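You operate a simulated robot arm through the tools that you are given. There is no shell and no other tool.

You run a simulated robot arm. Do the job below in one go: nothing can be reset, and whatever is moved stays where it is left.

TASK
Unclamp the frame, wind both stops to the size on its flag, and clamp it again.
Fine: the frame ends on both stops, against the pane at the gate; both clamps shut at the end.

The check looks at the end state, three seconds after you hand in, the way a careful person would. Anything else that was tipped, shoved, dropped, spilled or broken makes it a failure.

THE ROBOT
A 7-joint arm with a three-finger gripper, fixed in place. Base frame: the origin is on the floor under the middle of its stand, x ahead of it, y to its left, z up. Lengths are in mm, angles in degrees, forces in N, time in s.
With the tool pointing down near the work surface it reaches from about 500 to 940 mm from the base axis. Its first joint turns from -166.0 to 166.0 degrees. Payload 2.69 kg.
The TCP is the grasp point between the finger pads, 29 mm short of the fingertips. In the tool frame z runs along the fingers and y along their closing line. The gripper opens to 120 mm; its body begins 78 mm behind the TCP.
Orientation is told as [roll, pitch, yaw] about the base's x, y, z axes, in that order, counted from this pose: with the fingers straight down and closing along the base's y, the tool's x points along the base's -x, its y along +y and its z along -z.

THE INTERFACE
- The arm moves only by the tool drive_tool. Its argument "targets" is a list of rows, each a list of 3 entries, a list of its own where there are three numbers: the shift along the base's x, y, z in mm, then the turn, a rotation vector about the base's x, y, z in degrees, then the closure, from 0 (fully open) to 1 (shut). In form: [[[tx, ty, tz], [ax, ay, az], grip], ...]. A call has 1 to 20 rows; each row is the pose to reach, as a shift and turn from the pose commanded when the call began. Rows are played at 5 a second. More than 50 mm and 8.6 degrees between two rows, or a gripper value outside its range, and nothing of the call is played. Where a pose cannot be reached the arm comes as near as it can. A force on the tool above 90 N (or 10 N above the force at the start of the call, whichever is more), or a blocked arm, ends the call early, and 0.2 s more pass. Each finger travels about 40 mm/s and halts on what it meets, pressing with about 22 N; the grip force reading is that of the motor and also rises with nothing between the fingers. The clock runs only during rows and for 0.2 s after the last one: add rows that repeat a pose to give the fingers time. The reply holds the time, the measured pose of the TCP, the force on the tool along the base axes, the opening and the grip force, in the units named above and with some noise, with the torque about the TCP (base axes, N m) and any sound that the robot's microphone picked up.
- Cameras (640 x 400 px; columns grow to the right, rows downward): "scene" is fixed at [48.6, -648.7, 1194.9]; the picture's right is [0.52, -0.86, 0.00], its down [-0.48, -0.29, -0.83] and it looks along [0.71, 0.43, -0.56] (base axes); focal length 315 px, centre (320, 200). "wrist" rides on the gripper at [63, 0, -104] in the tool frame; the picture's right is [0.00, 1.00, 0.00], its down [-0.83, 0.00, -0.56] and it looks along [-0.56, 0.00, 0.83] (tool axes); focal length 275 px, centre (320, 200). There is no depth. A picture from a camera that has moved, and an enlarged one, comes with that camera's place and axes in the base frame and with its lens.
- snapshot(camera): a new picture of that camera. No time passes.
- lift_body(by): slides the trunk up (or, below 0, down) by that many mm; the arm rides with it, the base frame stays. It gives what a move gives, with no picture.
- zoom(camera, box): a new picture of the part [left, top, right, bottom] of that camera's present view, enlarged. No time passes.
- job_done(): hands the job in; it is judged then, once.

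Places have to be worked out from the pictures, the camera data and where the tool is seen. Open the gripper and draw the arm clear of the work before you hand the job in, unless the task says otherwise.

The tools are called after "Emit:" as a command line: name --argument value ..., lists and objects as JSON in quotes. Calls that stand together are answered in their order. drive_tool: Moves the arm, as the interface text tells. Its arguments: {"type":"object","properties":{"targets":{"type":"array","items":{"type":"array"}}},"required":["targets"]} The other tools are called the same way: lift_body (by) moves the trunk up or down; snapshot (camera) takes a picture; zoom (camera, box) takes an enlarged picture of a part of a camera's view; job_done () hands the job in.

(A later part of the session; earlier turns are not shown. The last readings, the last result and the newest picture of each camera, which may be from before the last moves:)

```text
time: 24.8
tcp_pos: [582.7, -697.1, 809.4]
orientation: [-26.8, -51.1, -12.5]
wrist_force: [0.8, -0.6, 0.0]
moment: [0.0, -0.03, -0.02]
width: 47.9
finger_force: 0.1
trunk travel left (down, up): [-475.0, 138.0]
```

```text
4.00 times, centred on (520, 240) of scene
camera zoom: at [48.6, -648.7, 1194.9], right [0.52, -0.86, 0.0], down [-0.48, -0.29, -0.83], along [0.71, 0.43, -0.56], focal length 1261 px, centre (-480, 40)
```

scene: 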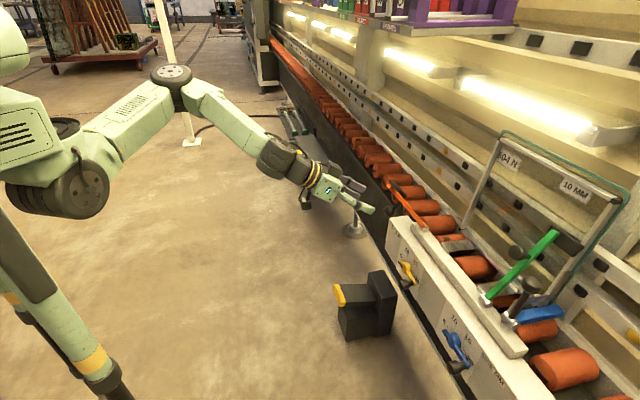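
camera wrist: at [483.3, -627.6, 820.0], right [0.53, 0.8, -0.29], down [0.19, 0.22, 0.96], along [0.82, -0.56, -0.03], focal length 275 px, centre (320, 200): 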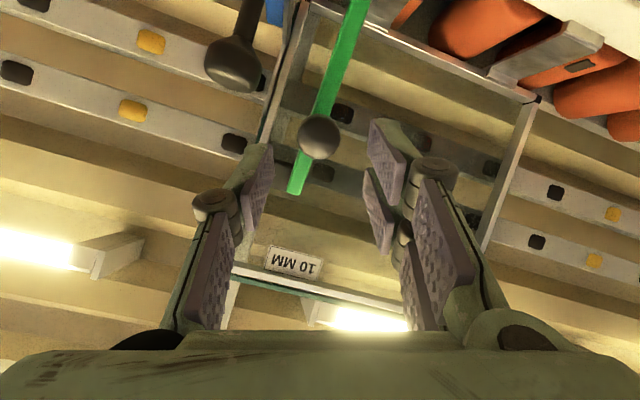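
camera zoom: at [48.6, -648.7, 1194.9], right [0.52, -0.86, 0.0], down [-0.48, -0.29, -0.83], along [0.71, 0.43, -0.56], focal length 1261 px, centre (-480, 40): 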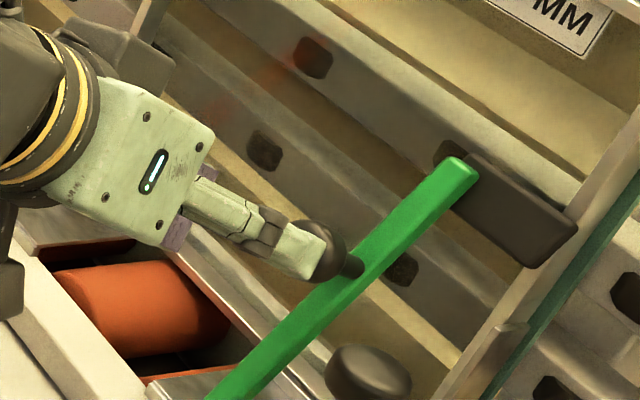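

The single finger now clears the gate knob. I advance the remaining 64 mm onto the green ball.

Emit:
drive_tool --targets '[[[11.3, -11.4, -9], [0, 0, 0], 0.6], [[22.6, -22.8, -18], [0, 0, 0], 0.6], [[34, -34.2, -27], [0, 0, 0], 0.6], [[45.3, -45.5, -36], [0, 0, 0], 0.6], [[45.3, -45.5, -36], [0, 0, 0], 0.6]]'

Emit:
snapshot --camera "wrist"

Emit:
zoom --camera "scene" --box '[440, 190, 600, 290]'

```text
time: 26.0
tcp_pos: [628.2, -743.6, 773.0]
orientation: [-26.8, -51.1, -12.5]
wrist_force: [-0.3, 0.3, -0.6]
moment: [0.0, -0.01, 0.0]
width: 48.1
finger_force: 0.0
trunk travel left (down, up): [-475.0, 138.0]
```

```text
taken
camera wrist: at [528.0, -673.6, 783.4], right [0.53, 0.8, -0.29], down [0.19, 0.22, 0.96], along [0.82, -0.56, -0.03], focal length 275 px, centre (320, 200)
```

wrist: 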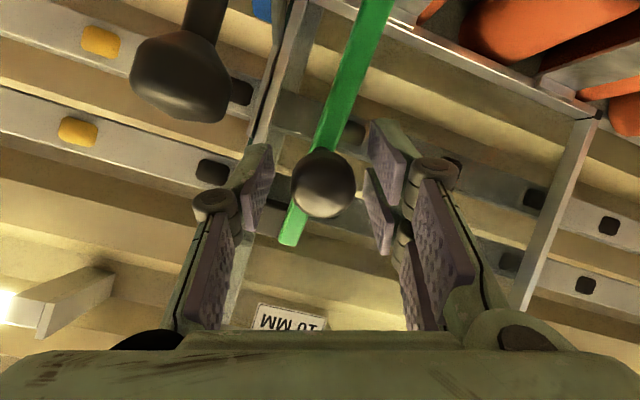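

```text
4.00 times, centred on (520, 240) of scene
camera zoom: at [48.6, -648.7, 1194.9], right [0.52, -0.86, 0.0], down [-0.48, -0.29, -0.83], along [0.71, 0.43, -0.56], focal length 1261 px, centre (-480, 40)
```

zoom: 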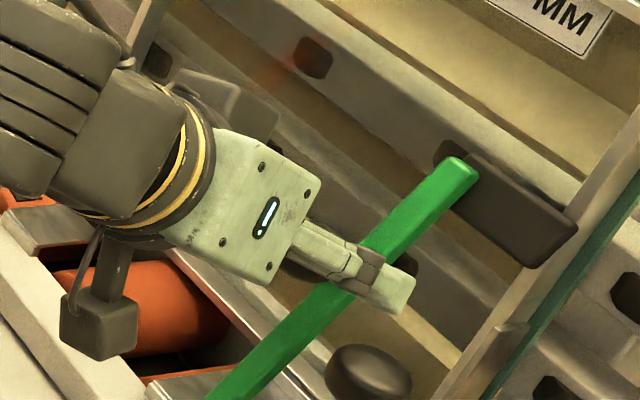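

The ball is centred between the fingers (2 mm off). I close on it and check.

Emit:
drive_tool --targets '[[[0.8, 1.2, -0.4], [0, 0, 0], 0.7], [[0.8, 1.2, -0.4], [0, 0, 0], 0.8], [[0.8, 1.2, -0.4], [0, 0, 0], 0.9], [[0.8, 1.2, -0.4], [0, 0, 0], 0.9], [[0.8, 1.2, -0.4], [0, 0, 0], 0.9]]'

Emit:
snapshot --camera "wrist"

```text
time: 27.2
tcp_pos: [627.7, -741.8, 772.4]
orientation: [-26.8, -51.2, -12.6]
wrist_force: [-1.6, -6.8, 1.9]
moment: [-0.21, -0.01, -0.29]
width: 27.9
finger_force: 45.1
trunk travel left (down, up): [-475.0, 138.0]
```

```text
taken
camera wrist: at [528.3, -672.2, 783.4], right [0.53, 0.8, -0.29], down [0.19, 0.22, 0.96], along [0.82, -0.57, -0.03], focal length 275 px, centre (320, 200)
```

wrist: 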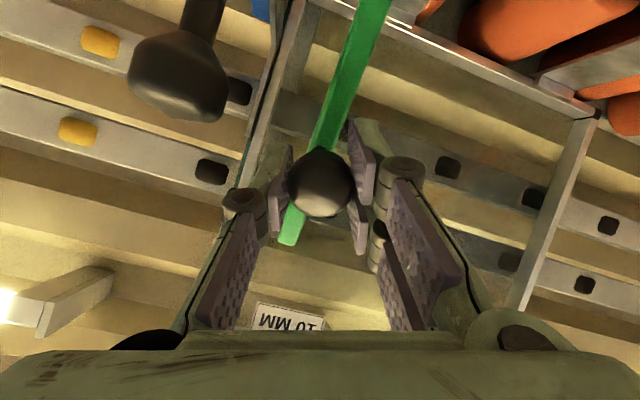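

The green ball is held (28 mm). I swing this lever back along its arc, first 15°.

Emit:
drive_tool --targets '[[[-4.2, 4.3, 1.5], [0, 0, 0], 0.9], [[-8.5, 8.6, 2.7], [0, 0, 0], 0.9], [[-12.7, 12.9, 3.1], [0, 0, 0], 0.9], [[-16.9, 17.2, 3.4], [0, 0, 0], 0.9], [[-21.1, 21.5, 3.4], [0, 0, 0], 0.9], [[-25.3, 25.8, 3.4], [0, 0, 0], 0.9], [[-25.3, 25.8, 3.4], [0, 0, 0], 0.9]]'

Emit:
snapshot --camera "wrist"

Emit:
snapshot --camera "scene"

```text
time: 28.8
tcp_pos: [600.8, -716.7, 774.9]
orientation: [-26.8, -51.0, -12.6]
wrist_force: [-5.6, -20.3, -3.3]
moment: [-0.94, -0.73, -0.6]
width: 29.3
finger_force: 44.5
trunk travel left (down, up): [-475.0, 138.0]
```

```text
taken
camera wrist: at [502.5, -646.6, 785.8], right [0.54, 0.79, -0.29], down [0.19, 0.22, 0.96], along [0.82, -0.57, -0.03], focal length 275 px, centre (320, 200)
```

wrist: 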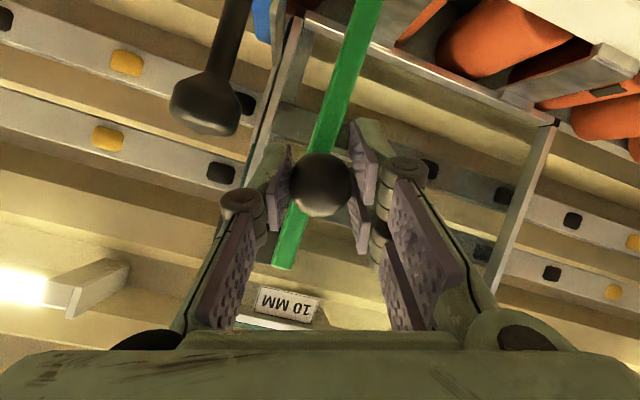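

```text
taken
```

scene: 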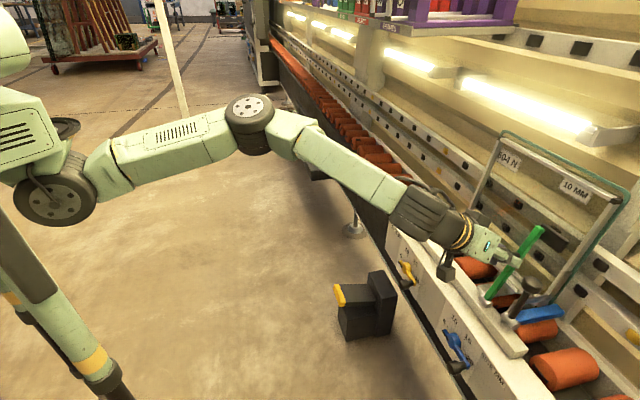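

The green clamp is moving; a lateral force of 18 N tells me to ease 2 mm to the right. I continue the arc to about 55°.

Emit:
drive_tool --targets '[[[-5.5, 3.0, 0.2], [0, 0, 0], 0.9], [[-9.8, 7.2, -0.4], [0, 0, 0], 0.9], [[-14, 11.4, -1.5], [0, 0, 0], 0.9], [[-18.1, 15.6, -2.8], [0, 0, 0], 0.9], [[-22.1, 19.7, -4.5], [0, 0, 0], 0.9], [[-26.1, 23.8, -6.3], [0, 0, 0], 0.9], [[-30, 27.8, -8.4], [0, 0, 0], 0.9], [[-33.9, 31.8, -10.7], [0, 0, 0], 0.9], [[-37.7, 35.7, -13.3], [0, 0, 0], 0.9], [[-41.4, 39.5, -16.1], [0, 0, 0], 0.9], [[-45, 43.2, -19.3], [0, 0, 0], 0.9], [[-48.6, 46.8, -22.5], [0, 0, 0], 0.9], [[-52, 50.3, -26], [0, 0, 0], 0.9], [[-55.3, 53.7, -29.6], [0, 0, 0], 0.9], [[-58.5, 57, -33.5], [0, 0, 0], 0.9], [[-61.6, 60.1, -37.6], [0, 0, 0], 0.9], [[-61.6, 60.1, -37.6], [0, 0, 0], 0.9]]'

Emit:
snapshot --camera "wrist"

Emit:
snapshot --camera "scene"

```text
time: 32.4
tcp_pos: [538.7, -655.2, 741.0]
orientation: [-27.0, -51.1, -12.6]
wrist_force: [-16.0, -12.6, 10.9]
moment: [-0.8, -0.82, -0.58]
width: 32.0
finger_force: 45.2
trunk travel left (down, up): [-475.0, 138.0]
```

```text
taken
camera wrist: at [439.8, -585.2, 750.7], right [0.54, 0.79, -0.29], down [0.19, 0.22, 0.96], along [0.82, -0.57, -0.03], focal length 275 px, centre (320, 200)
```

wrist: 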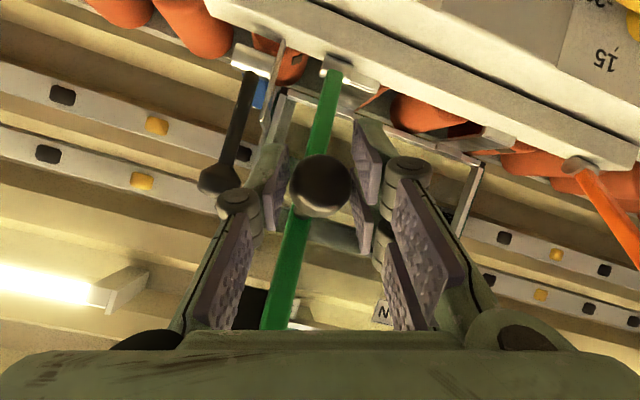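

```text
taken
```

scene: 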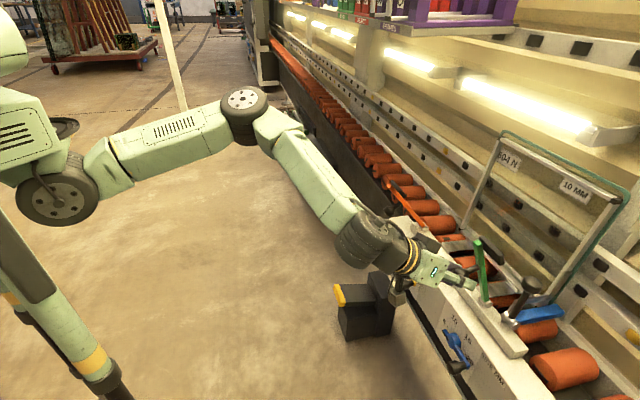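

Both clamps are open and the frame has not shifted. I release the green knob and retreat along the tool axis, then undo the roll.

Emit:
drive_tool --targets '[[[0, 0, 0], [0, 0, 0], 0.7], [[0, 0, 0], [0, 0, 0], 0.5], [[0, 0, 0], [0, 0, 0], 0.45], [[-14, 14.4, 14], [0, 0, 0], 0.45], [[-28, 28.8, 28], [0, 0, 0], 0.45], [[-42, 43, 42], [0, 0, 0], 0.45], [[-56, 57.2, 54], [3.9, -4, -3.7], 0.45], [[-70, 71.5, 54], [7.8, -8, -7.5], 0.45], [[-84, 85.7, 54], [11.6, -11.85, -11.2], 0.45], [[-84, 85.7, 54], [11.6, -11.85, -11.2], 0.45]]'

Emit:
snapshot --camera "wrist"

Emit:
snapshot --camera "scene"

```text
time: 34.6
tcp_pos: [456.9, -568.6, 795.6]
orientation: [0.2, -56.1, -45.7]
wrist_force: [-0.3, 0.4, -1.3]
moment: [0.01, -0.02, 0.03]
width: 65.8
finger_force: 0.2
trunk travel left (down, up): [-475.0, 138.0]
```

```text
taken
camera wrist: at [372.1, -483.0, 800.4], right [0.71, 0.7, 0.0], down [0.0, 0.0, 1.0], along [0.7, -0.71, 0.0], focal length 275 px, centre (320, 200)
```

wrist: 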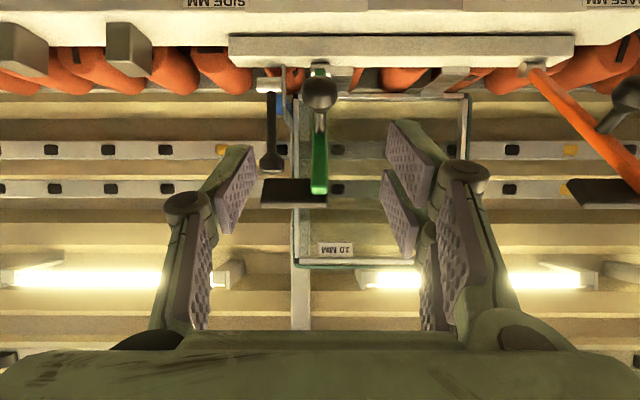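

```text
taken
```

scene: 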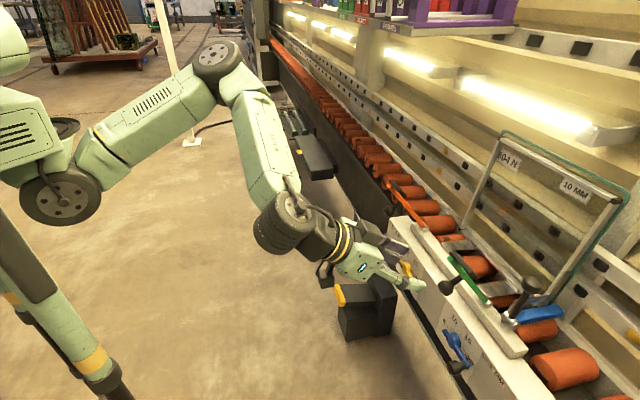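

Both levers now lean about 70° open. Next is the yellow (BASE) crank: its knob should be at (u=-87, n≈853, z=537). I move down to a pre-grasp in front of it.

Emit:
drive_tool --targets '[[[10, 0, -30], [0, 0, 0], 0.45], [[35, 15, -70], [0, 0, 0], 0.45], [[62, 32, -105], [0, 0, 0], 0.45], [[88, 50, -140], [0, 0, 0], 0.45], [[114, 68, -172], [0, 0, 0], 0.45], [[138.7, 85.4, -203], [0, 0, 0], 0.45], [[138.7, 85.4, -203], [0, 0, 0], 0.45]]'

Emit:
snapshot --camera "wrist"

Emit:
zoom --camera "wrist" --box '[240, 60, 440, 185]'

```text
time: 36.2
tcp_pos: [595.7, -482.7, 588.7]
orientation: [0.1, -56.0, -45.6]
wrist_force: [-0.6, 0.7, 0.6]
moment: [0.02, -0.02, 0.05]
width: 65.9
finger_force: 0.1
trunk travel left (down, up): [-475.0, 138.0]
```

```text
taken
camera wrist: at [509.4, -395.8, 595.4], right [0.71, 0.7, 0.0], down [0.01, 0.0, 1.0], along [0.7, -0.71, 0.0], focal length 275 px, centre (320, 200)
```

wrist: 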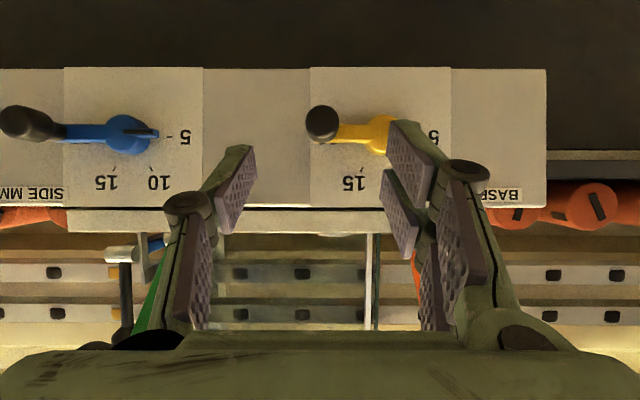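

```text
3.20 times, centred on (340, 122) of wrist
camera zoom: at [509.4, -395.8, 595.4], right [0.71, 0.7, 0.0], down [0.01, 0.0, 1.0], along [0.7, -0.71, 0.0], focal length 881 px, centre (256, 448)
```

zoom: 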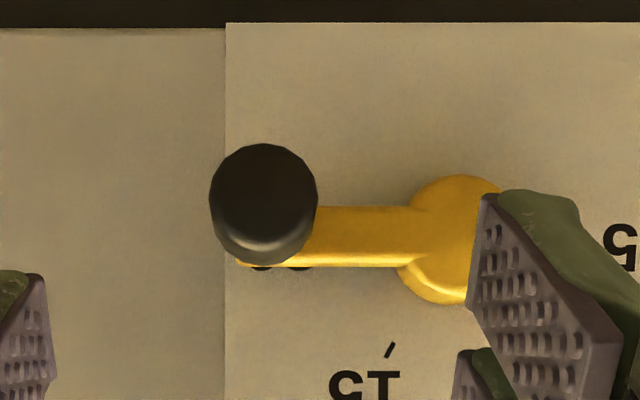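

The knob lines up in u; I advance onto it, stopping with fingertips about 10 mm short of the crank arm, then look.

Emit:
drive_tool --targets '[[[14, -14, -13], [0, 0, 0], 0.45], [[28, -28, -26], [0, 0, 0], 0.45], [[42, -42.2, -39], [0, 0, 0], 0.45], [[55.9, -56.3, -52.2], [0, 0, 0], 0.45], [[55.9, -56.3, -52.2], [0, 0, 0], 0.45]]'

Emit:
snapshot --camera "wrist"

Emit:
zoom --camera "scene" --box '[340, 220, 500, 320]'

```text
time: 37.4
tcp_pos: [652.1, -539.1, 537.7]
orientation: [0.2, -56.0, -45.6]
wrist_force: [-0.2, -0.1, -0.4]
moment: [0.0, 0.02, 0.02]
width: 66.0
finger_force: 0.0
trunk travel left (down, up): [-475.0, 138.0]
```

```text
taken
camera wrist: at [566.4, -452.8, 544.0], right [0.71, 0.7, 0.0], down [0.01, 0.0, 1.0], along [0.7, -0.71, 0.0], focal length 275 px, centre (320, 200)
```

wrist: 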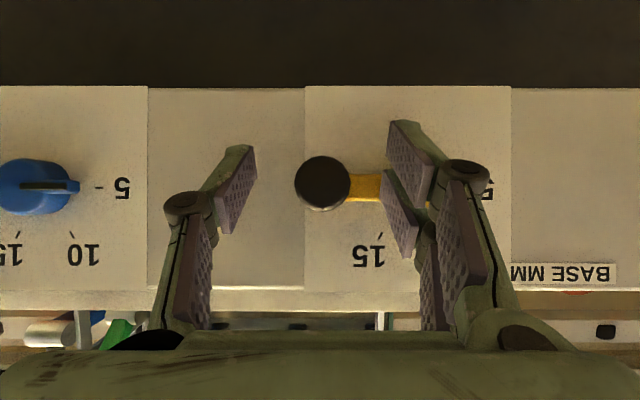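

```text
4.00 times, centred on (420, 270) of scene
camera zoom: at [48.6, -648.7, 1194.9], right [0.52, -0.86, 0.0], down [-0.48, -0.29, -0.83], along [0.71, 0.43, -0.56], focal length 1261 px, centre (-80, -80)
```

zoom: 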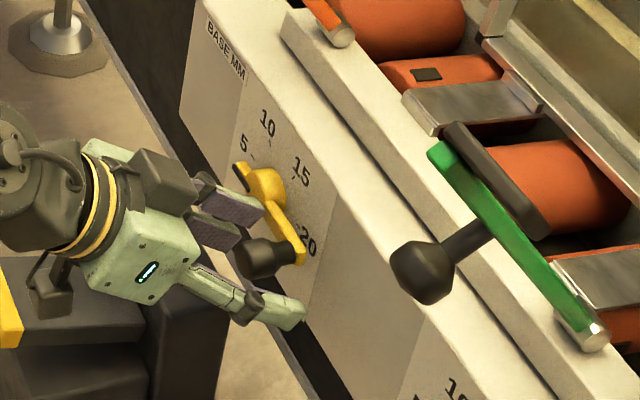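

The knob is centred between the fingers. I close on it.

Emit:
drive_tool --targets '[[[0, 0, 0], [0, 0, 0], 0.6], [[0, 0, 0], [0, 0, 0], 0.75], [[0, 0, 0], [0, 0, 0], 0.9], [[0, 0, 0], [0, 0, 0], 0.9], [[0, 0, 0], [0, 0, 0], 0.9], [[0, 0, 0], [0, 0, 0], 0.9]]'

Emit:
snapshot --camera "wrist"

Emit:
zoom --camera "scene" --box '[340, 220, 500, 320]'

```text
time: 38.8
tcp_pos: [652.3, -538.9, 537.6]
orientation: [0.2, -56.0, -45.5]
wrist_force: [1.6, 8.7, 0.1]
moment: [0.01, 0.07, 0.22]
width: 24.7
finger_force: 44.6
trunk travel left (down, up): [-475.0, 138.0]
```

```text
taken
camera wrist: at [566.9, -452.0, 544.1], right [0.71, 0.7, 0.0], down [0.0, 0.0, 1.0], along [0.7, -0.71, 0.0], focal length 275 px, centre (320, 200)
```

wrist: 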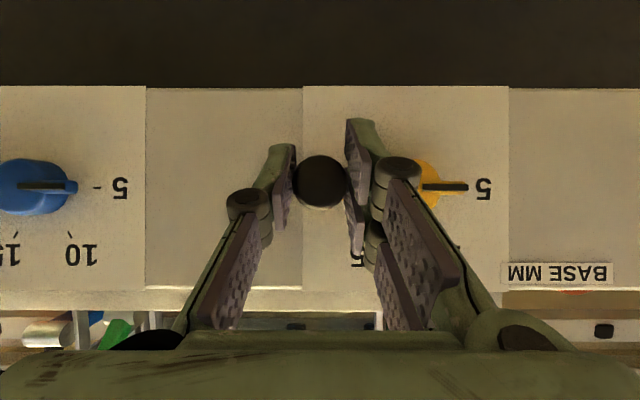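

```text
4.00 times, centred on (420, 270) of scene
camera zoom: at [48.6, -648.7, 1194.9], right [0.52, -0.86, 0.0], down [-0.48, -0.29, -0.83], along [0.71, 0.43, -0.56], focal length 1261 px, centre (-80, -80)
```

zoom: 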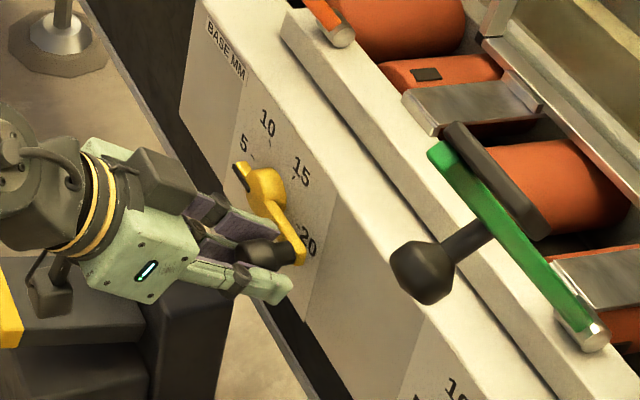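

Held at 24.7 mm and the pointer shows exactly 5. I wind clockwise along the arc, first 20°, watching the force.

Emit:
drive_tool --targets '[[[0.1, 0.1, -2.5], [0, 0, 0], 0.9], [[0.1, 0.1, -4.7], [0, 0, 0], 0.9], [[0.3, 0.3, -7.1], [0, 0, 0], 0.9], [[0.6, 0.6, -9.4], [0, 0, 0], 0.9], [[0.9, 0.9, -11.7], [0, 0, 0], 0.9], [[1.3, 1.3, -14], [0, 0, 0], 0.9], [[1.8, 1.8, -16.3], [0, 0, 0], 0.9], [[2.4, 2.3, -18.5], [0, 0, 0], 0.9], [[2.4, 2.3, -18.5], [0, 0, 0], 0.9]]'

Emit:
snapshot --camera "wrist"

Emit:
zoom --camera "scene" --box '[340, 220, 500, 320]'

```text
time: 40.8
tcp_pos: [655.2, -536.3, 522.3]
orientation: [0.6, -55.7, -45.5]
wrist_force: [-4.8, 37.5, 15.1]
moment: [-0.03, -0.73, 0.72]
width: 24.2
finger_force: 44.6
out of reach, approached as far as the arm can: row 5, 8, 9
trunk travel left (down, up): [-475.0, 138.0]
```

```text
taken
camera wrist: at [567.7, -451.7, 530.0], right [0.71, 0.71, 0.0], down [0.01, -0.01, 1.0], along [0.71, -0.71, -0.01], focal length 275 px, centre (320, 200)
```

wrist: 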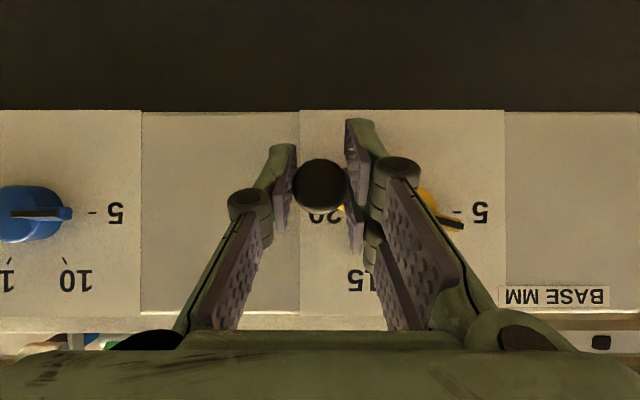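

```text
4.00 times, centred on (420, 270) of scene
camera zoom: at [48.6, -648.7, 1194.9], right [0.52, -0.86, 0.0], down [-0.48, -0.29, -0.83], along [0.71, 0.43, -0.56], focal length 1261 px, centre (-80, -80)
```

zoom: 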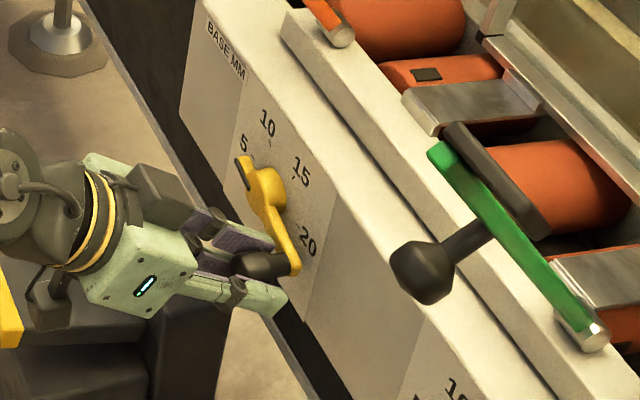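

Some rows were at the edge of the arm's reach at this low height, though the crank did turn about 20°. I release the knob, back off and lower the trunk so the arm has margin here.

Emit:
drive_tool --targets '[[[0, 0, 0], [0, 0, 0], 0.75], [[0, 0, 0], [0, 0, 0], 0.6], [[0, 0, 0], [0, 0, 0], 0.45], [[0, 0, 0], [0, 0, 0], 0.45], [[-14, 14, 14], [0, 0, 0], 0.45], [[-28, 28, 28], [0, 0, 0], 0.45], [[-42, 42, 56], [0, 0, 0], 0.45], [[-56, 56, 90], [0, 0, 0], 0.45], [[-70, 70, 130], [0, 0, 0], 0.45], [[-84, 84, 165], [0, 0, 0], 0.45], [[-98, 98, 200], [0, 0, 0], 0.45], [[-98, 98, 200], [0, 0, 0], 0.45]]'

Emit:
snapshot --camera "wrist"

Emit:
snapshot --camera "scene"

```text
time: 43.4
tcp_pos: [556.1, -438.8, 720.0]
orientation: [0.2, -56.0, -45.6]
wrist_force: [0.2, -0.5, 0.6]
moment: [-0.02, 0.0, -0.04]
width: 65.9
finger_force: 0.0
trunk travel left (down, up): [-475.0, 138.0]
```

```text
taken
camera wrist: at [470.3, -352.9, 727.4], right [0.71, 0.7, 0.0], down [0.0, 0.0, 1.0], along [0.7, -0.71, 0.0], focal length 275 px, centre (320, 200)
```

wrist: 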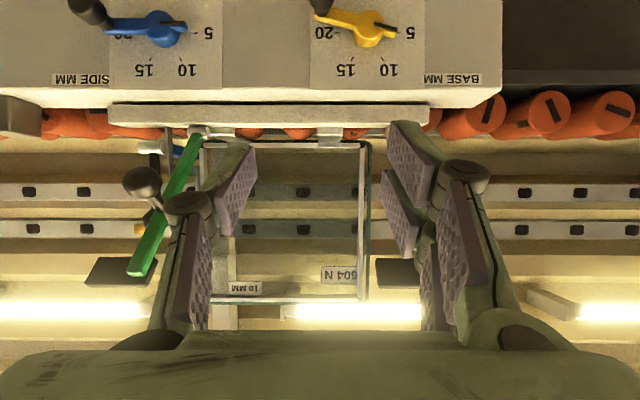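

```text
taken
```

scene: 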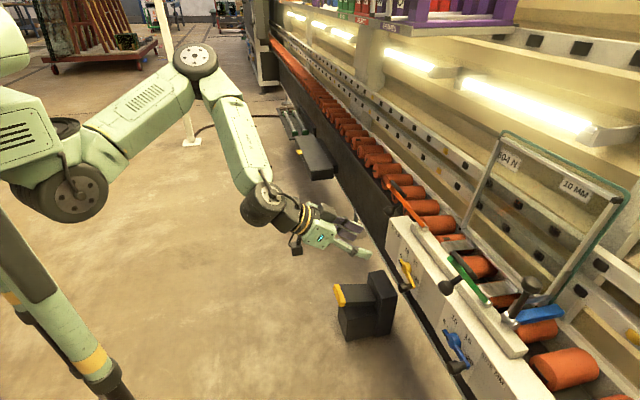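

The crank holds its new angle. I lower the trunk by 150 mm; the tool at n≈702 stays well clear of the panel.

Emit:
lift_body --by -150

Emit:
zoom --camera "wrist" --box '[280, 60, 480, 185]'

Emit:
snapshot --camera "scene"

```text
time: 45.1
tcp_pos: [556.6, -438.3, 570.9]
orientation: [0.1, -56.0, -45.6]
wrist_force: [-0.9, -0.2, 0.0]
moment: [-0.04, -0.01, -0.01]
width: 66.1
finger_force: 0.0
trunk travel left (down, up): [-325.0, 288.0]
```

```text
3.20 times, centred on (380, 122) of wrist
camera zoom: at [470.4, -353.3, 577.1], right [0.71, 0.7, 0.0], down [0.0, 0.0, 1.0], along [0.7, -0.71, 0.0], focal length 881 px, centre (128, 448)
```

zoom: 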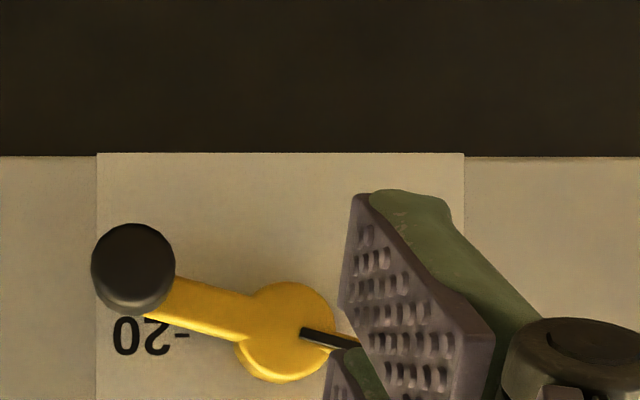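

```text
taken
```

scene: 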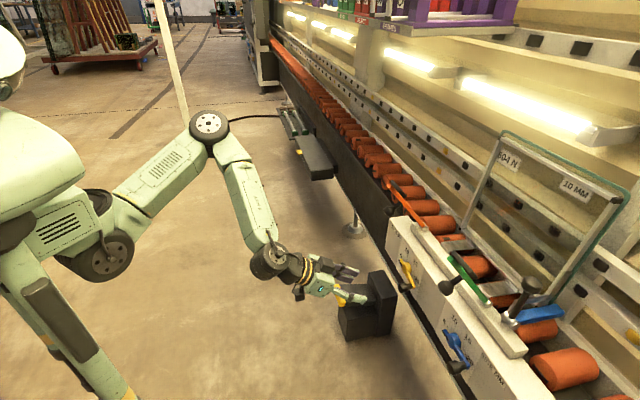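

The base pointer is at about 15° (6.2 mm). I return to the yellow knob, now around (u=-90, n≈853, z=523).

Emit:
drive_tool --targets '[[[20, -21, -5], [0, 0, 0], 0.45], [[40, -41.5, -14], [0, 0, 0], 0.45], [[60, -62, -26], [0, 0, 0], 0.45], [[78, -81, -37], [0, 0, 0], 0.45], [[96.1, -99.6, -48.4], [0, 0, 0], 0.45], [[96.1, -99.6, -48.4], [0, 0, 0], 0.45]]'

Emit:
snapshot --camera "wrist"

```text
time: 46.5
tcp_pos: [654.6, -538.8, 522.2]
orientation: [0.1, -55.9, -45.6]
wrist_force: [0.7, -0.1, -0.4]
moment: [0.05, 0.01, 0.0]
width: 66.0
finger_force: 0.1
trunk travel left (down, up): [-325.0, 288.0]
```

```text
taken
camera wrist: at [568.3, -452.2, 529.7], right [0.71, 0.7, 0.0], down [0.01, 0.0, 1.0], along [0.7, -0.71, 0.0], focal length 275 px, centre (320, 200)
```

wrist: 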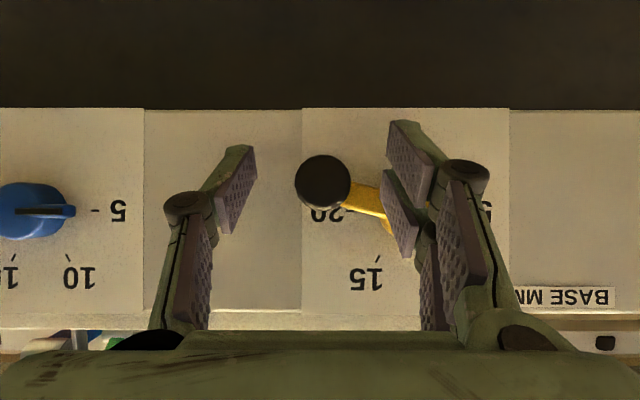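

Well aligned. I close and then wind along the arc to about 45° of total turn.

Emit:
drive_tool --targets '[[[0, 0, 0], [0, 0, 0], 0.6], [[0, 0, 0], [0, 0, 0], 0.75], [[0, 0, 0], [0, 0, 0], 0.9], [[0, 0, 0], [0, 0, 0], 0.9], [[0, 0, 0], [0, 0, 0], 0.9], [[0.5, 0.5, -2.3], [0, 0, 0], 0.9], [[1.0, 1.0, -4.5], [0, 0, 0], 0.9], [[1.6, 1.6, -6.7], [0, 0, 0], 0.9], [[2.3, 2.2, -8.9], [0, 0, 0], 0.9], [[3.1, 3.0, -11.1], [0, 0, 0], 0.9], [[3.9, 3.8, -13.2], [0, 0, 0], 0.9], [[4.8, 4.7, -15.2], [0, 0, 0], 0.9], [[5.7, 5.6, -17.2], [0, 0, 0], 0.9], [[6.7, 6.6, -19.1], [0, 0, 0], 0.9], [[7.8, 7.6, -20.9], [0, 0, 0], 0.9], [[8.9, 8.7, -22.7], [0, 0, 0], 0.9], [[10.1, 9.9, -24.4], [0, 0, 0], 0.9], [[10.1, 9.9, -24.4], [0, 0, 0], 0.9]]'

Emit:
snapshot --camera "wrist"

Emit:
zoom --camera "scene" --box '[340, 220, 500, 320]'

```text
time: 50.4
tcp_pos: [661.7, -529.1, 495.6]
orientation: [-0.1, -55.9, -45.6]
wrist_force: [-2.2, -10.0, -0.9]
moment: [0.0, -0.36, 0.27]
width: 24.4
finger_force: 45.3
trunk travel left (down, up): [-325.0, 288.0]
```

```text
taken
camera wrist: at [576.0, -443.4, 503.3], right [0.71, 0.7, 0.0], down [0.01, 0.0, 1.0], along [0.7, -0.71, -0.01], focal length 275 px, centre (320, 200)
```

wrist: 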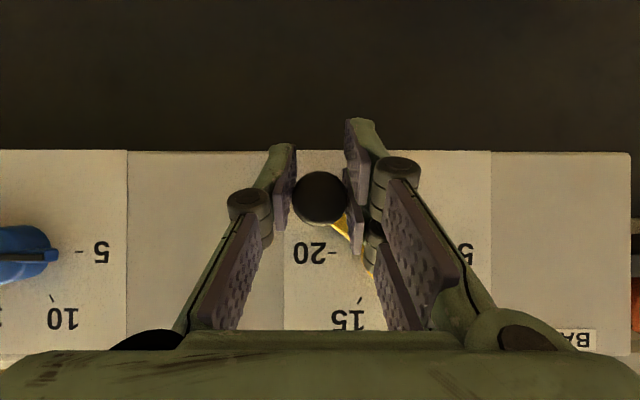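

```text
4.00 times, centred on (420, 270) of scene
camera zoom: at [48.6, -648.7, 1194.9], right [0.52, -0.86, 0.0], down [-0.48, -0.29, -0.83], along [0.71, 0.43, -0.56], focal length 1261 px, centre (-80, -80)
```

zoom: 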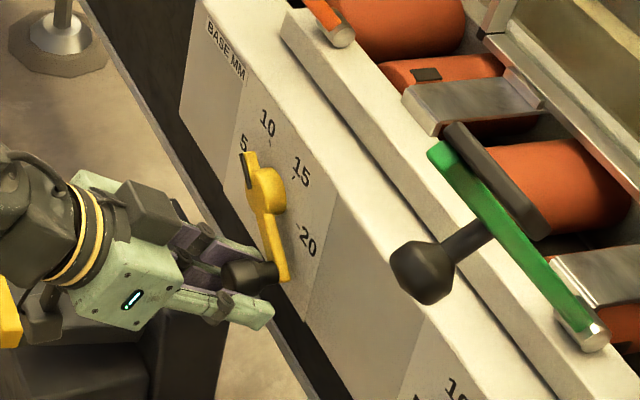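

The turn is at about 44° judging by the grip position; the knob slid a few mm in the pads. I continue to the computed 60° position.

Emit:
drive_tool --targets '[[[1.4, 1.4, -1.4], [0, 0, 0], 0.9], [[2.9, 2.8, -2.7], [0, 0, 0], 0.9], [[4.4, 4.3, -3.9], [0, 0, 0], 0.9], [[5.9, 5.8, -5.0], [0, 0, 0], 0.9], [[7.3, 7.2, -5.9], [0, 0, 0], 0.9], [[8.8, 8.6, -6.6], [0, 0, 0], 0.9], [[8.8, 8.6, -6.6], [0, 0, 0], 0.9], [[8.8, 8.6, -6.6], [0, 0, 0], 0.9]]'

Emit:
zoom --camera "scene" --box '[380, 230, 440, 290]'

Emit:
snapshot --camera "wrist"

```text
time: 52.1
tcp_pos: [667.4, -523.0, 485.5]
orientation: [-0.3, -55.6, -45.8]
wrist_force: [-17.2, -30.7, -25.4]
moment: [0.46, -0.7, 0.31]
width: 24.4
finger_force: 44.9
trunk travel left (down, up): [-325.0, 288.0]
```

```text
6.67 times, centred on (410, 260) of scene
camera zoom: at [48.6, -648.7, 1194.9], right [0.52, -0.86, 0.0], down [-0.48, -0.29, -0.83], along [0.71, 0.43, -0.56], focal length 2102 px, centre (-280, -200)
```

zoom: 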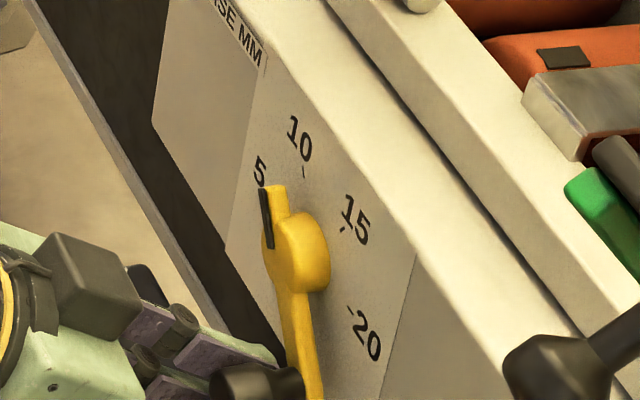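

```text
taken
camera wrist: at [582.7, -435.9, 494.4], right [0.72, 0.7, -0.01], down [0.01, 0.0, 1.0], along [0.7, -0.72, -0.01], focal length 275 px, centre (320, 200)
```

wrist: 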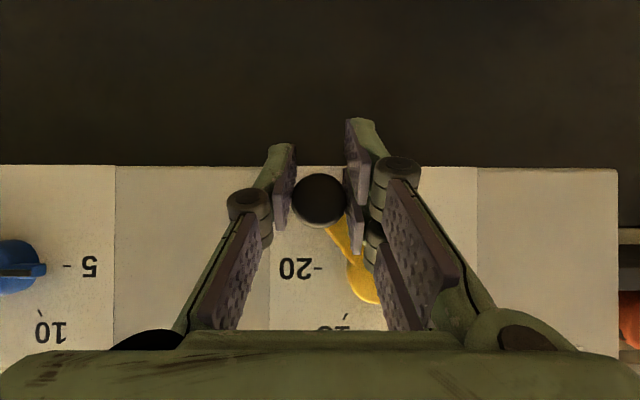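

The grip reads about 55-56°, with a radial pull because the knob sits 6 mm high in the pads. I correct the command downward and slightly further.

Emit:
drive_tool --targets '[[[0.2, 0.2, -2], [0, 0, 0], 0.9], [[0.5, 0.5, -4.2], [0, 0, 0], 0.9], [[0.8, 0.8, -6.3], [0, 0, 0], 0.9], [[0.8, 0.8, -6.3], [0, 0, 0], 0.9], [[0.8, 0.8, -6.3], [0, 0, 0], 0.9]]'

Emit:
zoom --camera "scene" --box '[380, 230, 440, 290]'

Emit:
snapshot --camera "wrist"

```text
time: 53.4
tcp_pos: [671.7, -520.3, 482.6]
orientation: [0.1, -55.9, -45.8]
wrist_force: [-20.4, -9.3, -11.6]
moment: [0.3, -0.69, 0.46]
width: 24.3
finger_force: 45.1
trunk travel left (down, up): [-325.0, 288.0]
```

```text
6.67 times, centred on (410, 260) of scene
camera zoom: at [48.6, -648.7, 1194.9], right [0.52, -0.86, 0.0], down [-0.48, -0.29, -0.83], along [0.71, 0.43, -0.56], focal length 2102 px, centre (-280, -200)
```

zoom: 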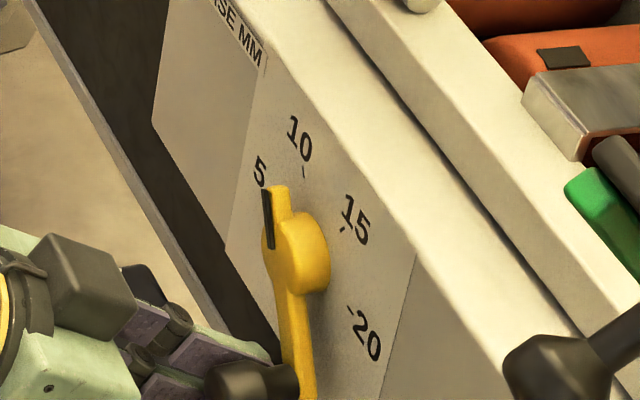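

```text
taken
camera wrist: at [585.0, -433.6, 490.3], right [0.71, 0.7, 0.0], down [0.01, 0.0, 1.0], along [0.7, -0.71, -0.01], focal length 275 px, centre (320, 200)
```

wrist: 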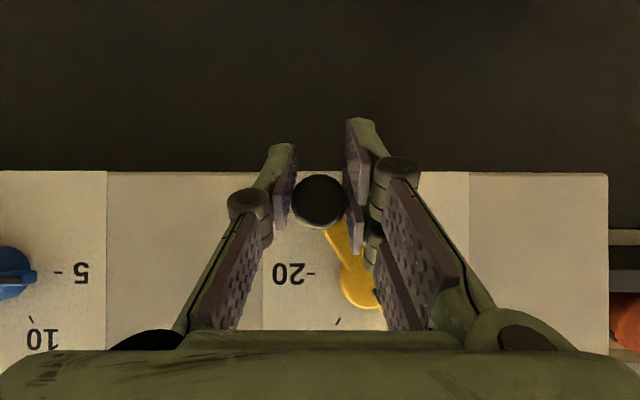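

By grip position the base crank is near 60-61°. I release, back off and look at the dial squarely.

Emit:
drive_tool --targets '[[[0, 0, 0], [0, 0, 0], 0.75], [[0, 0, 0], [0, 0, 0], 0.6], [[0, 0, 0], [0, 0, 0], 0.45], [[0, 0, 0], [0, 0, 0], 0.45], [[-14, 14, 14], [0, 0, 0], 0.45], [[-28, 28, 28], [0, 0, 0], 0.45], [[-42, 42, 42], [0, 0, 0], 0.45], [[-63, 63, 56], [0, 0, 0], 0.45], [[-90, 90, 70], [0, 0, 0], 0.45], [[-105, 50, 80], [0, 0, 0], 0.45], [[-119, 13, 86], [0, 0, 0], 0.45], [[-119, 13, 86], [0, 0, 0], 0.45]]'

Emit:
snapshot --camera "wrist"

Emit:
zoom --camera "scene" --box '[380, 220, 440, 300]'

```text
time: 56.0
tcp_pos: [554.4, -507.0, 570.0]
orientation: [0.1, -56.0, -45.6]
wrist_force: [-0.8, 0.4, 0.2]
moment: [0.0, 0.01, -0.01]
width: 66.0
finger_force: 0.0
trunk travel left (down, up): [-325.0, 288.0]
```

```text
taken
camera wrist: at [467.9, -421.2, 577.5], right [0.71, 0.7, 0.0], down [0.01, 0.0, 1.0], along [0.7, -0.71, 0.0], focal length 275 px, centre (320, 200)
```

wrist: 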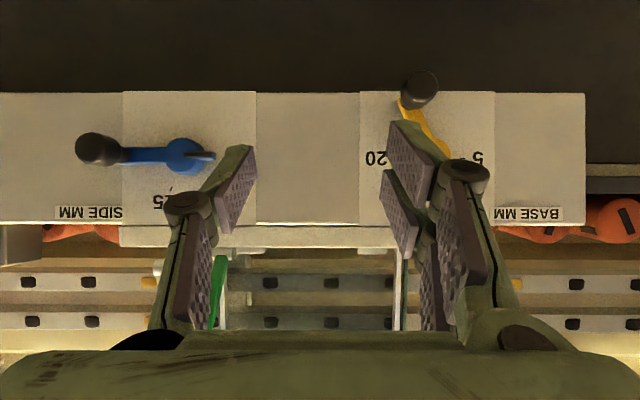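

```text
5.00 times, centred on (410, 260) of scene
camera zoom: at [48.6, -648.7, 1194.9], right [0.52, -0.86, 0.0], down [-0.48, -0.29, -0.83], along [0.71, 0.43, -0.56], focal length 1577 px, centre (-130, -100)
```

zoom: 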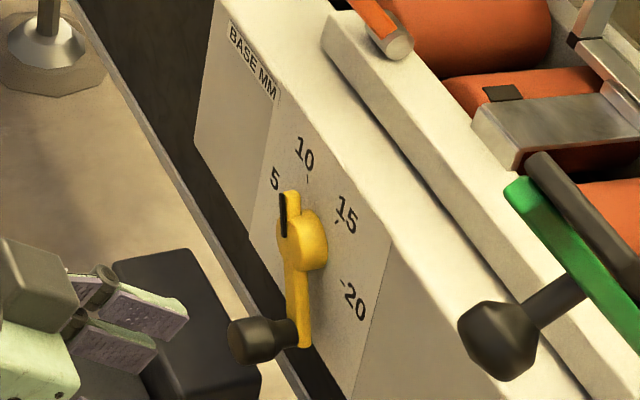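

My fingers block the dial; I shift so that the base dial is centred between the open fingers.

Emit:
drive_tool --targets '[[[20, 28, -10], [0, 0, 0], 0.2], [[40, 57, -20], [0, 0, 0], 0], [[58.2, 85, -30], [0, 0, 0], 0], [[58.2, 85, -30], [0, 0, 0], 0], [[58.2, 85, -30], [0, 0, 0], 0]]'

Emit:
zoom --camera "wrist" --box '[220, 130, 420, 280]'

```text
time: 57.1
tcp_pos: [610.2, -422.0, 539.2]
orientation: [0.0, -55.9, -45.6]
wrist_force: [0.1, 0.3, 0.1]
moment: [-0.02, 0.03, -0.04]
width: 119.6
finger_force: 0.1
trunk travel left (down, up): [-325.0, 288.0]
```

```text
2.67 times, centred on (320, 205) of wrist
camera zoom: at [524.7, -335.4, 546.2], right [0.71, 0.7, 0.0], down [0.01, 0.0, 1.0], along [0.7, -0.71, 0.0], focal length 734 px, centre (320, 187)
```

zoom: 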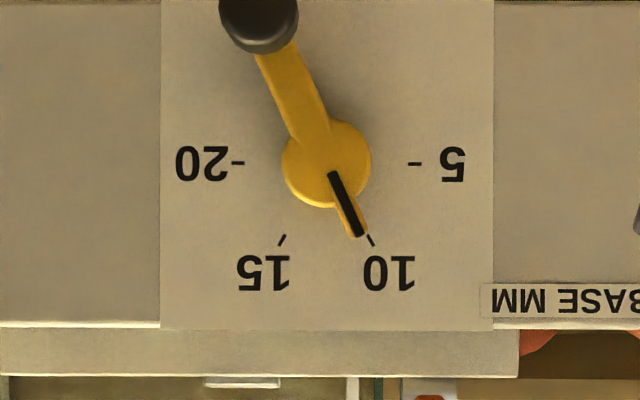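

The pointer looks a few degrees past 10. I zoom in more to measure.

Emit:
zoom --camera "wrist" --box '[290, 170, 360, 235]'

```text
6.15 times, centred on (325, 202) of wrist
camera zoom: at [524.7, -335.4, 546.2], right [0.71, 0.7, 0.0], down [0.01, 0.0, 1.0], along [0.7, -0.71, 0.0], focal length 1694 px, centre (289, 185)
```

zoom: 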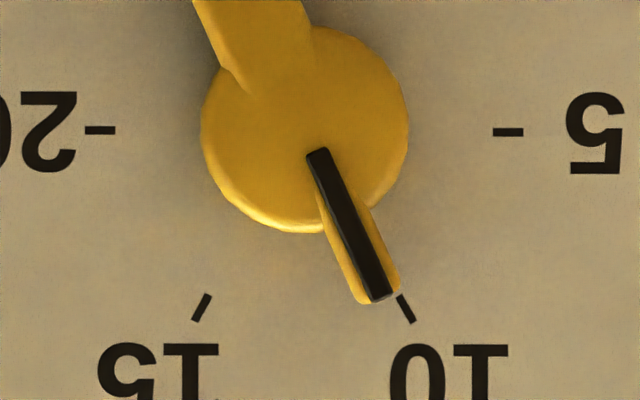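

The pointer is at about 66.5° (10.5 mm), 6° too far. I take the same scene zoom as before for a reference of this angle, so I can trim it while holding.

Emit:
zoom --camera "scene" --box '[380, 230, 440, 290]'

Emit:
zoom --camera "scene" --box '[395, 240, 425, 270]'

```text
6.67 times, centred on (410, 260) of scene
camera zoom: at [48.6, -648.7, 1194.9], right [0.52, -0.86, 0.0], down [-0.48, -0.29, -0.83], along [0.71, 0.43, -0.56], focal length 2102 px, centre (-280, -200)
```

zoom: 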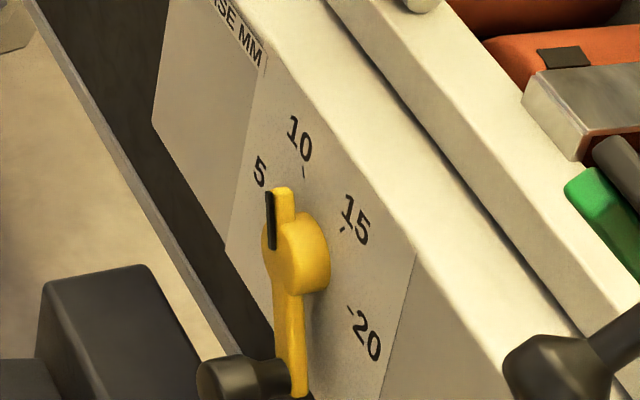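

```text
13.33 times, centred on (410, 255) of scene
camera zoom: at [48.6, -648.7, 1194.9], right [0.52, -0.86, 0.0], down [-0.48, -0.29, -0.83], along [0.71, 0.43, -0.56], focal length 4204 px, centre (-880, -533)
```

zoom: 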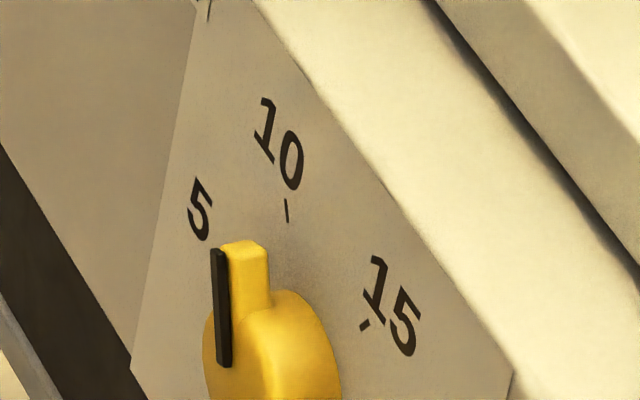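

Before the release the tool was pressing sideways on the knob, which pushed it past as the fingers opened. I go back, re-grip, turn back about 6°, and this time relieve the side force before letting go.

Emit:
drive_tool --targets '[[[-14.2, -13.9, 0], [0, 0, 0], 0.45], [[-14.2, -13.9, 0], [0, 0, 0], 0.45], [[1.5, -30, -10], [0, 0, 0], 0.45], [[17.3, -46, -20], [0, 0, 0], 0.45], [[33, -62, -31], [0, 0, 0], 0.45], [[49, -78.3, -42], [0, 0, 0], 0.45], [[64.5, -94.3, -52.5], [0, 0, 0], 0.45], [[64.5, -94.3, -52.5], [0, 0, 0], 0.45]]'

Emit:
snapshot --camera "wrist"

```text
time: 59.0
tcp_pos: [676.2, -517.3, 486.5]
orientation: [0.0, -56.0, -45.5]
wrist_force: [-0.3, 0.2, 0.1]
moment: [-0.01, 0.01, 0.0]
width: 66.0
finger_force: 0.0
trunk travel left (down, up): [-325.0, 288.0]
```

```text
taken
camera wrist: at [590.1, -431.7, 494.4], right [0.71, 0.7, 0.0], down [0.01, 0.0, 1.0], along [0.7, -0.71, 0.0], focal length 275 px, centre (320, 200)
```

wrist: 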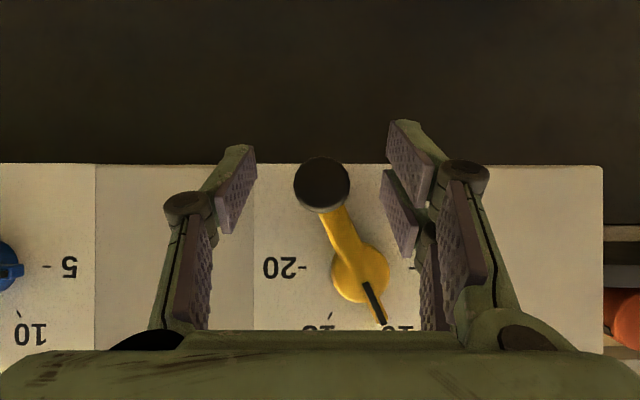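

With the fork open I can see the pointer directly (66.6°). I close, turn back by about 6°, and check the angle in the scene view.

Emit:
drive_tool --targets '[[[0, 0, 0], [0, 0, 0], 0.6], [[0, 0, 0], [0, 0, 0], 0.75], [[0, 0, 0], [0, 0, 0], 0.9], [[0, 0, 0], [0, 0, 0], 0.9], [[0, 0, 0], [0, 0, 0], 0.9], [[-1.1, -1.1, 0.8], [0, 0, 0], 0.9], [[-2.2, -2.1, 1.6], [0, 0, 0], 0.9], [[-3.3, -3.2, 2.4], [0, 0, 0], 0.9], [[-4.3, -4.2, 3.0], [0, 0, 0], 0.9], [[-4.3, -4.2, 3.0], [0, 0, 0], 0.9]]'

Emit:
zoom --camera "scene" --box '[395, 240, 425, 270]'

Emit:
snapshot --camera "wrist"

```text
time: 61.1
tcp_pos: [672.2, -519.6, 490.2]
orientation: [0.0, -56.1, -45.4]
wrist_force: [17.8, -7.1, -3.9]
moment: [-0.11, 0.51, 0.18]
width: 24.6
finger_force: 44.9
trunk travel left (down, up): [-325.0, 288.0]
```

```text
13.33 times, centred on (410, 255) of scene
camera zoom: at [48.6, -648.7, 1194.9], right [0.52, -0.86, 0.0], down [-0.48, -0.29, -0.83], along [0.71, 0.43, -0.56], focal length 4204 px, centre (-880, -533)
```

zoom: 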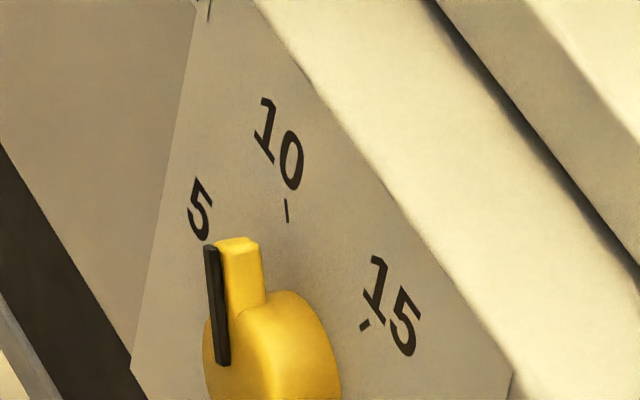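

```text
taken
camera wrist: at [586.3, -434.6, 497.6], right [0.71, 0.7, 0.0], down [0.0, 0.0, 1.0], along [0.7, -0.71, 0.0], focal length 275 px, centre (320, 200)
```

wrist: 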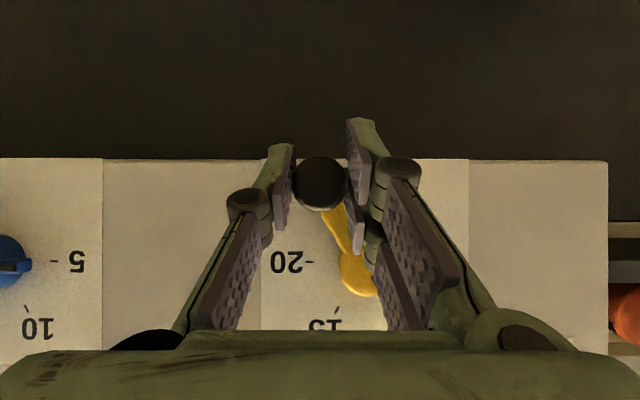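

The pointer slope in the scene now matches 60°. I relieve the small side force and open the fingers in place.

Emit:
drive_tool --targets '[[[0.5, 0.5, 0.3], [0, 0, 0], 0.9], [[0.6, 0.6, 0.5], [0, 0, 0], 0.85], [[0.6, 0.6, 0.5], [0, 0, 0], 0.8], [[0.6, 0.6, 0.5], [0, 0, 0], 0.7], [[0.6, 0.6, 0.5], [0, 0, 0], 0.6], [[0.6, 0.6, 0.5], [0, 0, 0], 0.45], [[0.6, 0.6, 0.5], [0, 0, 0], 0.45]]'

Emit:
snapshot --camera "wrist"

Emit:
zoom --camera "wrist" --box '[300, 230, 420, 330]'

Emit:
zoom --camera "scene" --box '[395, 240, 425, 270]'

```text
time: 62.8
tcp_pos: [671.8, -520.3, 490.3]
orientation: [0.1, -55.9, -45.6]
wrist_force: [0.0, 0.1, -0.2]
moment: [-0.02, -0.01, 0.01]
width: 66.0
finger_force: 0.1
trunk travel left (down, up): [-325.0, 288.0]
```

```text
taken
camera wrist: at [586.1, -433.5, 498.1], right [0.71, 0.7, 0.0], down [0.01, 0.0, 1.0], along [0.7, -0.71, 0.0], focal length 275 px, centre (320, 200)
```

wrist: 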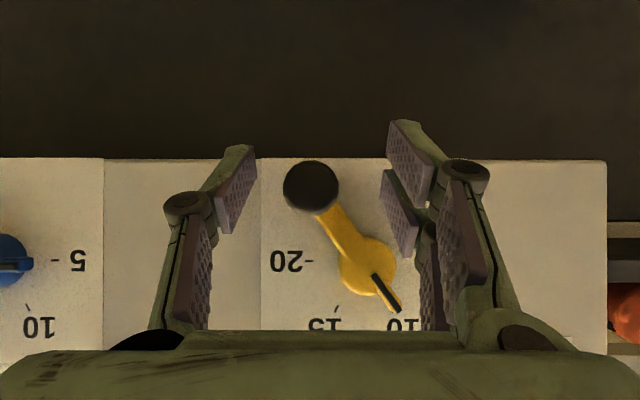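

```text
4.00 times, centred on (360, 280) of wrist
camera zoom: at [586.1, -433.5, 498.1], right [0.71, 0.7, 0.0], down [0.01, 0.0, 1.0], along [0.7, -0.71, 0.0], focal length 1101 px, centre (160, -120)
```

zoom: 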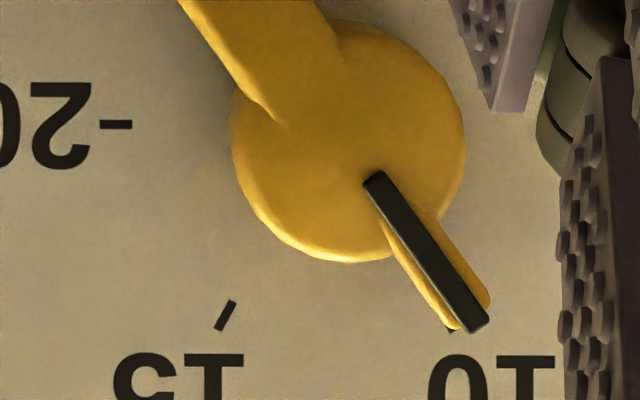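

```text
13.33 times, centred on (410, 255) of scene
camera zoom: at [48.6, -648.7, 1194.9], right [0.52, -0.86, 0.0], down [-0.48, -0.29, -0.83], along [0.71, 0.43, -0.56], focal length 4204 px, centre (-880, -533)
```

zoom: 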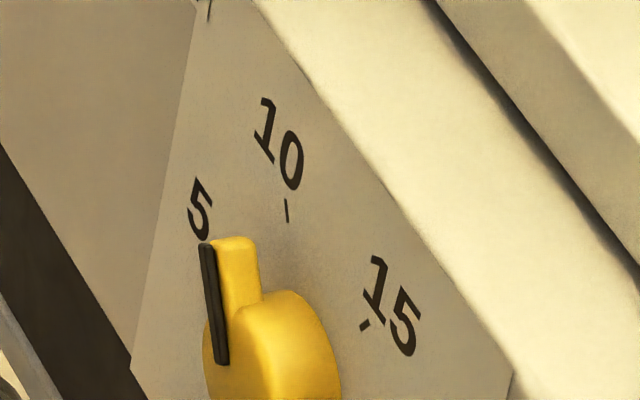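

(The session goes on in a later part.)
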